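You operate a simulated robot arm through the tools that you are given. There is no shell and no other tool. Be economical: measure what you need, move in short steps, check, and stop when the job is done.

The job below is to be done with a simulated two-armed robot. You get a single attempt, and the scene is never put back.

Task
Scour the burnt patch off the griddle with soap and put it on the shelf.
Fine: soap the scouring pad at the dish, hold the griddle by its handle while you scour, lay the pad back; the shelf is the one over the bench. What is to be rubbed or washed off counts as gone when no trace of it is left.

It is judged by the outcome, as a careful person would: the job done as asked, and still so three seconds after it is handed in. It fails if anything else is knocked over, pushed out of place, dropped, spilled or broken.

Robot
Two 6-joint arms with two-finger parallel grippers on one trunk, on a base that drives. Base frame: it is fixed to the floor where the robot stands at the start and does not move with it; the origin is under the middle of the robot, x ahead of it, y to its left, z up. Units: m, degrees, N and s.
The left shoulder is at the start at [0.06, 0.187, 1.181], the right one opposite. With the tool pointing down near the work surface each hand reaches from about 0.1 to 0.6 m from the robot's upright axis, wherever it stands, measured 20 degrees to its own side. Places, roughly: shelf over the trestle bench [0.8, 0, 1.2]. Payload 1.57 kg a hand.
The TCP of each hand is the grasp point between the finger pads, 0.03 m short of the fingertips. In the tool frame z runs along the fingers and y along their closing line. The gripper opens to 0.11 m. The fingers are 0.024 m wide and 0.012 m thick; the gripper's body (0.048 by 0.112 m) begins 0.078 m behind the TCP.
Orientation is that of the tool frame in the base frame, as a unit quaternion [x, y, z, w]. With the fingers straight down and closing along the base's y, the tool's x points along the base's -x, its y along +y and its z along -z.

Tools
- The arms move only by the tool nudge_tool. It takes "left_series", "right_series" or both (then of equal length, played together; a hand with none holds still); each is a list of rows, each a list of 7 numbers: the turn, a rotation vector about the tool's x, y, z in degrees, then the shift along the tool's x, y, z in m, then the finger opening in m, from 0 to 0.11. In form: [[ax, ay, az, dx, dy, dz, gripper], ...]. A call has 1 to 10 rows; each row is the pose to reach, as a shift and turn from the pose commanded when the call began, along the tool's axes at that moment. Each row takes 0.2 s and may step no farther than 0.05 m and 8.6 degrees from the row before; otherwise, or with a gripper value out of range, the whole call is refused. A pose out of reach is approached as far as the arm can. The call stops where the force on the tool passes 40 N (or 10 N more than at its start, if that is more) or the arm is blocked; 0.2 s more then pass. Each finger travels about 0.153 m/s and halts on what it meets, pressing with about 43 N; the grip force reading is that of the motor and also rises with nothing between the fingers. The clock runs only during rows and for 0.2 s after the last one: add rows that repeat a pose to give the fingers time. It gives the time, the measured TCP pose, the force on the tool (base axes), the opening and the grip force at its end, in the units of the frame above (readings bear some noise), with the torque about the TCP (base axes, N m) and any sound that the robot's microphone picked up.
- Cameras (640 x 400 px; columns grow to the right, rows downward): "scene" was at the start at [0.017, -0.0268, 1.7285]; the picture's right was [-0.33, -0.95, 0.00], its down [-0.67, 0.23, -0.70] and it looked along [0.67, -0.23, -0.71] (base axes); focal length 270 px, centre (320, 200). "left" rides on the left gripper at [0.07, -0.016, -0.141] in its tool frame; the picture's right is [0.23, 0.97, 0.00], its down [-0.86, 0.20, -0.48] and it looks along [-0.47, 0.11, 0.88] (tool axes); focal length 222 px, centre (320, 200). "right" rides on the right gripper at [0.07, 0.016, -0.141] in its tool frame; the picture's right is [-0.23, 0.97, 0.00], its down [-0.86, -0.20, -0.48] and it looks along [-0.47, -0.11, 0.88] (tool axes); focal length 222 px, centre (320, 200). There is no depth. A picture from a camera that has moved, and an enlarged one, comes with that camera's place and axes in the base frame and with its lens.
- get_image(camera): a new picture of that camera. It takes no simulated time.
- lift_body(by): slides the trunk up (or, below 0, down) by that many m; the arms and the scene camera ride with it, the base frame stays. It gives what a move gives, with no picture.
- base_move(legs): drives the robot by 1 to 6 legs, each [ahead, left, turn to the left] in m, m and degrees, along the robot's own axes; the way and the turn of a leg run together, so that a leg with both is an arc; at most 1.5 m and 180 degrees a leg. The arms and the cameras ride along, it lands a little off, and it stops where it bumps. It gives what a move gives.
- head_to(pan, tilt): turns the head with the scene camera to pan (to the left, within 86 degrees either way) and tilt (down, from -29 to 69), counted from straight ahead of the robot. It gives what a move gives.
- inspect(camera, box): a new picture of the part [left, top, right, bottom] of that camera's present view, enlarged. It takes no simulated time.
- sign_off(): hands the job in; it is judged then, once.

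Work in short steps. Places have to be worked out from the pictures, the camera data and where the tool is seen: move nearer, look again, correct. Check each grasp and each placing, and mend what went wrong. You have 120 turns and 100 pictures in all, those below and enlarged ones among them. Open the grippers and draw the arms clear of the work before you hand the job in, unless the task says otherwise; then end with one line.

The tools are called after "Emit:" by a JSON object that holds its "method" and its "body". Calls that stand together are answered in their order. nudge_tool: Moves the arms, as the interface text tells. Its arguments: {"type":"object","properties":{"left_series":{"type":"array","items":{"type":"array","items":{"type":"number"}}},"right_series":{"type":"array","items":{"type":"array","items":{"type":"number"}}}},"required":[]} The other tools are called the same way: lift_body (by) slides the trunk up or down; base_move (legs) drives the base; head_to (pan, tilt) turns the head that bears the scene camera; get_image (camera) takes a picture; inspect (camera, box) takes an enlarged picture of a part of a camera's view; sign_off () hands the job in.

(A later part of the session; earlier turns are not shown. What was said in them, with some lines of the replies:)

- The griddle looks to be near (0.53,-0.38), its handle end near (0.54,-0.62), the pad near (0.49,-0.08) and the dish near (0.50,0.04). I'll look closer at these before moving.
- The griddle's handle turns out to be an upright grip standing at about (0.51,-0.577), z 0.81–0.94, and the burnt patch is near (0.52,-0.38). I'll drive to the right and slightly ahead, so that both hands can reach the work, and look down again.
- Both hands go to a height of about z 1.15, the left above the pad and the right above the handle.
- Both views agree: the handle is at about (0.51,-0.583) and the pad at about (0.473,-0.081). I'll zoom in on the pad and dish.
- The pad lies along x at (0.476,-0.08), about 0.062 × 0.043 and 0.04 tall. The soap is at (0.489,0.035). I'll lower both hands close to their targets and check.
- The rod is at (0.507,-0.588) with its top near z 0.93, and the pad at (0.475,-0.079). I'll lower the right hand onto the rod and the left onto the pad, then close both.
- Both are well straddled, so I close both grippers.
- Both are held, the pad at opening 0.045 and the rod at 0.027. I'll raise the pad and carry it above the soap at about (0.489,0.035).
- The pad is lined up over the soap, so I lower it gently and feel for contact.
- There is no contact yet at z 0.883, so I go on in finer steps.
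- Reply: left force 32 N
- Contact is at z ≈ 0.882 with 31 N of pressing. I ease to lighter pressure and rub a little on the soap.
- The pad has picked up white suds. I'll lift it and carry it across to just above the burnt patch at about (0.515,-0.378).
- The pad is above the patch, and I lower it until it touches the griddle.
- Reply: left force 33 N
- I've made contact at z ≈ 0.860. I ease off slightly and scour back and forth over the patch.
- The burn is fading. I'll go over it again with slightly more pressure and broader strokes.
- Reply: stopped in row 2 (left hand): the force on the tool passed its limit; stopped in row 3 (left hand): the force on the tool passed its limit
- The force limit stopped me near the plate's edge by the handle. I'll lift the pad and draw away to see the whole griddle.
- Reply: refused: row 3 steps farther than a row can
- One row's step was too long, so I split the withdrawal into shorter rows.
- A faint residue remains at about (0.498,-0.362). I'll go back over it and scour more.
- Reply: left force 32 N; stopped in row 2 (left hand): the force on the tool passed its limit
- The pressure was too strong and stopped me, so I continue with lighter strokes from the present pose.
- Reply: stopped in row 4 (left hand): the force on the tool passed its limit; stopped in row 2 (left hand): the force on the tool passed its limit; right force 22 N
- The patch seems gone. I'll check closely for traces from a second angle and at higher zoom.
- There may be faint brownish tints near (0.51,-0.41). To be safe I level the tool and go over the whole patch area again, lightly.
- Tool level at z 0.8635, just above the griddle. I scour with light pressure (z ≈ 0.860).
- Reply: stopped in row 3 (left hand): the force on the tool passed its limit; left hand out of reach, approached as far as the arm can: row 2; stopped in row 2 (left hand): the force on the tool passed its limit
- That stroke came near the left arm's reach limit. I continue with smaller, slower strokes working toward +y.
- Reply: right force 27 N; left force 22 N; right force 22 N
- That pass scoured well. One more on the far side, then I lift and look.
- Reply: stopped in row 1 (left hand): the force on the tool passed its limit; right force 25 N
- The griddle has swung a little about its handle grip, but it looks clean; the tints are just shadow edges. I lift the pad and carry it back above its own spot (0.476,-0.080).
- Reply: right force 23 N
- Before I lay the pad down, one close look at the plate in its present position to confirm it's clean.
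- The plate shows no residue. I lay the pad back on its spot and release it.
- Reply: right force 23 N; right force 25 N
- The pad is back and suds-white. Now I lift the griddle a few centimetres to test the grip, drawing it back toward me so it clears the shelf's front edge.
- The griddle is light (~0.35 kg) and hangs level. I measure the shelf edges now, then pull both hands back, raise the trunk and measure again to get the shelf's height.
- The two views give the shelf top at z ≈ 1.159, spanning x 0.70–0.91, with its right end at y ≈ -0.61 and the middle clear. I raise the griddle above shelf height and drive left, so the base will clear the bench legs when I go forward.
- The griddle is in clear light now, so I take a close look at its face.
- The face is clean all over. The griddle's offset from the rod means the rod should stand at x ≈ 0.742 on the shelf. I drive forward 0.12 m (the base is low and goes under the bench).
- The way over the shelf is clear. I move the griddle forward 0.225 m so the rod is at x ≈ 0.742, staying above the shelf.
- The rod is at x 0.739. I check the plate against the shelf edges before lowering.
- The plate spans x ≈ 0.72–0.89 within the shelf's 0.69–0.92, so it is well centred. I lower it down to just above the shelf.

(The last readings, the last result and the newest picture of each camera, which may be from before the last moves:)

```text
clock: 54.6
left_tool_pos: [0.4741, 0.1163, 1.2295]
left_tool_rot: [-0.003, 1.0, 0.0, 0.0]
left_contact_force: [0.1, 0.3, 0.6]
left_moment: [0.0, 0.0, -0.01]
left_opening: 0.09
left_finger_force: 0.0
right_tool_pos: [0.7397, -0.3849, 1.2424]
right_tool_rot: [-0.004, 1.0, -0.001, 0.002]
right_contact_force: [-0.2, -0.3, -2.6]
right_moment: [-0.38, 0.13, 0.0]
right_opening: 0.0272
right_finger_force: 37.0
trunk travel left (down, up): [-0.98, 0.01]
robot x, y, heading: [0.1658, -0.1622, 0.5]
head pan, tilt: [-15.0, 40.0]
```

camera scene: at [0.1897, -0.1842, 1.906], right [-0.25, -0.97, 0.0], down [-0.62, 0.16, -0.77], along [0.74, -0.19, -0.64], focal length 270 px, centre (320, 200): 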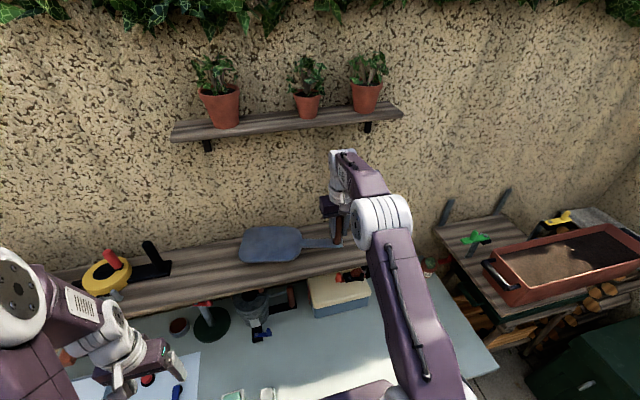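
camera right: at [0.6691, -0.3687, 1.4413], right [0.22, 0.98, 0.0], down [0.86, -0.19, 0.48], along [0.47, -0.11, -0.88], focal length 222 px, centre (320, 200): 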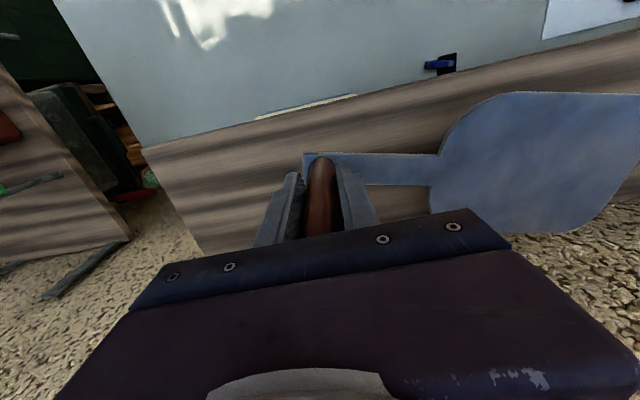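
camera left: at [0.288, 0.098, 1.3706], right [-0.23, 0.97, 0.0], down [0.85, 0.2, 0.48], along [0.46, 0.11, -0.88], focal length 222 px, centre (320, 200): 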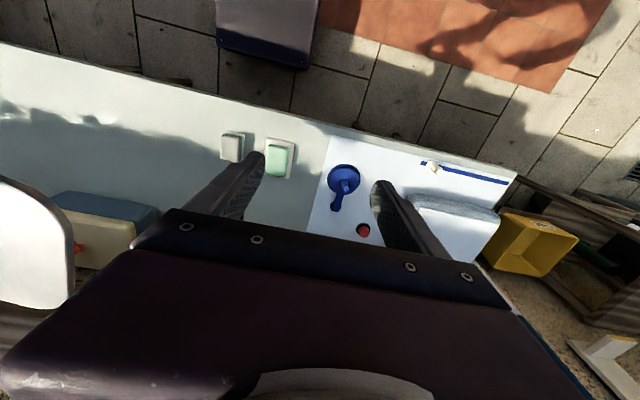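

No contact yet, so I continue in small steps.

Emit:
{"method": "nudge_tool", "body": {"right_series": [[0, 0, 0, 0, 0, 0.002, 0.0], [0, 0, 0, 0, 0, 0.004, 0.0]]}}

Emit:
{"method": "inspect", "body": {"camera": "scene", "box": [200, 190, 400, 315]}}

```text
clock: 55.2
left_tool_pos: [0.4731, 0.1152, 1.2298]
left_tool_rot: [-0.003, 1.0, 0.0, -0.002]
left_contact_force: [0.0, 0.2, 0.6]
left_moment: [0.03, -0.01, -0.01]
left_opening: 0.0898
left_finger_force: 0.0
right_tool_pos: [0.7384, -0.3846, 1.2407]
right_tool_rot: [-0.004, 1.0, -0.002, 0.004]
right_contact_force: [1.1, -0.7, 10.0]
right_moment: [1.42, -0.39, -0.1]
right_opening: 0.0269
right_finger_force: 37.7
trunk travel left (down, up): [-0.98, 0.01]
robot x, y, heading: [0.1689, -0.1606, 0.8]
head pan, tilt: [-15.0, 40.0]
```

```text
3.20 times, centred on (300, 252) of scene
camera zoom: at [0.189, -0.1836, 1.9063], right [-0.25, -0.97, 0.0], down [-0.62, 0.16, -0.77], along [0.74, -0.19, -0.64], focal length 863 px, centre (384, 32)
```

zoom: 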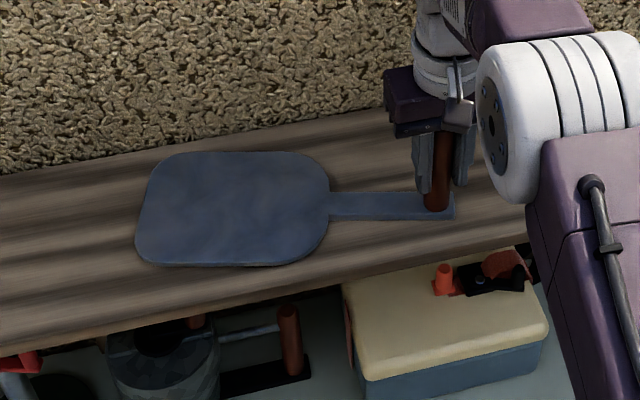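

The griddle rests on the shelf (10 N upward). I open the right gripper and rise straight off the rod.

Emit:
{"method": "nudge_tool", "body": {"right_series": [[0, 0, 0, 0, 0, -0.001, 0.02], [0, 0, 0, 0, 0, -0.001, 0.04], [0, 0, 0, 0, 0, -0.001, 0.07], [0, 0, 0, 0, 0, -0.001, 0.09], [0, 0, 0, 0, 0, -0.02, 0.09], [0, 0, 0, 0, 0, -0.05, 0.09], [0, 0, 0, 0, 0, -0.08, 0.09], [0, 0, 0, 0, 0, -0.105, 0.09], [0, 0, 0, 0, 0, -0.12, 0.09]]}}

Emit:
{"method": "get_image", "body": {"camera": "scene"}}

Emit:
{"method": "get_image", "body": {"camera": "right"}}

```text
clock: 57.2
left_tool_pos: [0.4732, 0.1154, 1.229]
left_tool_rot: [-0.002, 1.0, 0.001, -0.001]
left_contact_force: [0.3, -0.3, -0.3]
left_moment: [0.0, -0.01, -0.01]
left_opening: 0.0898
left_finger_force: 0.1
right_tool_pos: [0.7395, -0.384, 1.3603]
right_tool_rot: [-0.004, 1.0, -0.001, 0.002]
right_contact_force: [1.0, 0.2, -0.2]
right_moment: [0.02, -0.05, 0.01]
right_opening: 0.0898
right_finger_force: 0.0
trunk travel left (down, up): [-0.98, 0.01]
robot x, y, heading: [0.1651, -0.1623, 0.6]
head pan, tilt: [-15.0, 40.0]
```

```text
37 pictures are left
camera scene: at [0.1904, -0.1839, 1.906], right [-0.25, -0.97, 0.0], down [-0.62, 0.16, -0.77], along [0.74, -0.19, -0.64], focal length 270 px, centre (320, 200)
```

scene: 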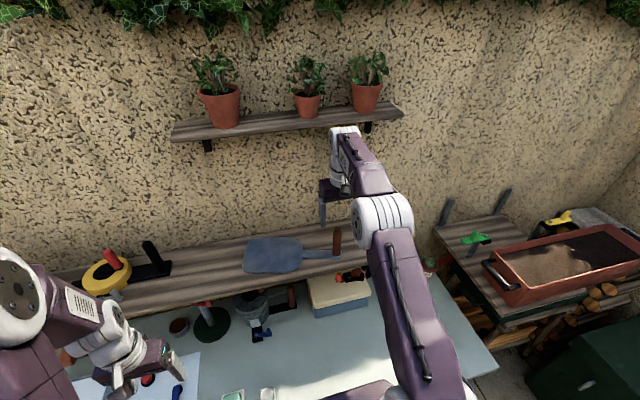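

```text
36 pictures are left
camera right: at [0.6684, -0.3683, 1.5005], right [0.22, 0.98, 0.0], down [0.86, -0.19, 0.48], along [0.47, -0.11, -0.88], focal length 222 px, centre (320, 200)
```

right: 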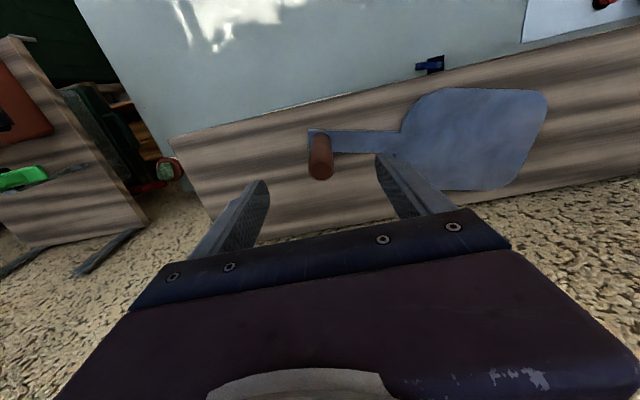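

The griddle sits fully on the shelf, and the fingertips are above the rod top. I withdraw the right arm.

Emit:
{"method": "nudge_tool", "body": {"right_series": [[0, 0, 0, 0.0, 0, -0.01, 0.09], [0, 0, 0, 0.04, 0, -0.01, 0.09], [0, 0, 0, 0.08, 0, -0.01, 0.09], [0, 0, 0, 0.12, 0, -0.01, 0.09], [0, 0, 0, 0.16, 0, -0.01, 0.1], [0, 0, 0, 0.2, 0, -0.01, 0.11], [0, 0, 0, 0.24, 0, -0.01, 0.11], [0, 0, 0, 0.28, 0, -0.01, 0.11]], "left_series": [[0, 0, 0, 0.02, 0, -0.02, 0.09], [0, 0, 0, 0.04, 0, -0.04, 0.09], [0, 0, 0, 0.06, 0, -0.06, 0.09], [0, 0, 0, 0.08, 0, -0.08, 0.09], [0, 0, 0, 0.1, 0, -0.1, 0.1], [0, 0, 0, 0.12, 0, -0.1, 0.11], [0, 0, 0, 0.12, 0, -0.1, 0.11], [0, 0, 0, 0.12, 0, -0.1, 0.11]]}}

Emit:
{"method": "head_to", "body": {"pan": 0, "tilt": 48}}

Emit:
{"method": "get_image", "body": {"camera": "scene"}}

```text
clock: 59.0
left_tool_pos: [0.3668, 0.1275, 1.3416]
left_tool_rot: [-0.002, 1.0, 0.0, 0.0]
left_contact_force: [0.0, -0.1, -0.6]
left_moment: [-0.01, -0.01, -0.02]
left_opening: 0.11
left_finger_force: 0.1
left hand out of reach, approached as far as the arm can: row 4, 5, 6, 7, 8
right_tool_pos: [0.458, -0.3874, 1.3675]
right_tool_rot: [-0.005, 1.0, -0.002, 0.004]
right_contact_force: [0.2, -0.4, -0.1]
right_moment: [0.01, 0.02, 0.0]
right_opening: 0.1102
right_finger_force: 0.0
trunk travel left (down, up): [-0.98, 0.01]
robot x, y, heading: [0.167, -0.162, 0.9]
head pan, tilt: [-15.0, 40.0]
```

```text
clock: 59.7
left_tool_pos: [0.3671, 0.1266, 1.3412]
left_tool_rot: [-0.002, 1.0, 0.0, -0.001]
left_contact_force: [0.0, -0.8, 0.0]
left_moment: [-0.01, -0.05, 0.01]
left_opening: 0.11
left_finger_force: 0.2
right_tool_pos: [0.459, -0.3865, 1.367]
right_tool_rot: [-0.005, 1.0, -0.001, 0.001]
right_contact_force: [0.8, -1.0, 0.0]
right_moment: [0.0, -0.01, 0.03]
right_opening: 0.1099
right_finger_force: 0.0
trunk travel left (down, up): [-0.98, 0.01]
robot x, y, heading: [0.1657, -0.1624, 0.7]
head pan, tilt: [0.0, 48.0]
```

```text
35 pictures are left
camera scene: at [0.1855, -0.1619, 1.8946], right [0.01, -1.0, 0.0], down [-0.74, -0.01, -0.67], along [0.67, 0.01, -0.74], focal length 270 px, centre (320, 200)
```

scene: 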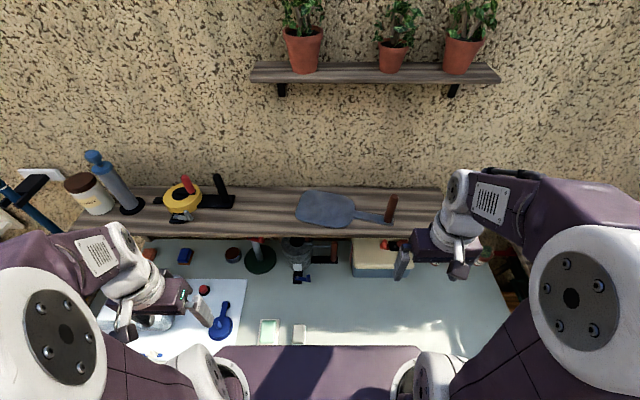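

The griddle is on the shelf, the pad lies by the dish and everything else looks undisturbed. One last close look to confirm.

Emit:
{"method": "inspect", "body": {"camera": "scene", "box": [240, 170, 440, 345]}}

```text
2.29 times, centred on (340, 258) of scene
camera zoom: at [0.1855, -0.1619, 1.8946], right [0.01, -1.0, 0.0], down [-0.74, -0.01, -0.67], along [0.67, 0.01, -0.74], focal length 617 px, centre (274, 69)
```

zoom: 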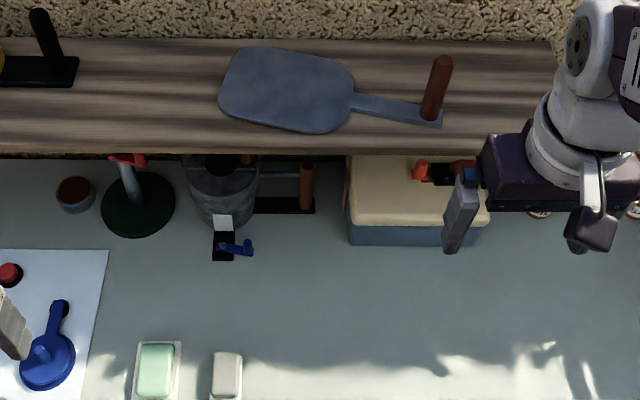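

All is in order: the griddle is clean and on the shelf, the pad is back in place, and both grippers are open and clear. I hand the job in.

Emit:
{"method": "sign_off", "body": {}}

```text
The job is handed in.
```

The griddle is scoured with no burn left that I could see and stands on the shelf over the bench; the pad is back in its place beside the soap dish.
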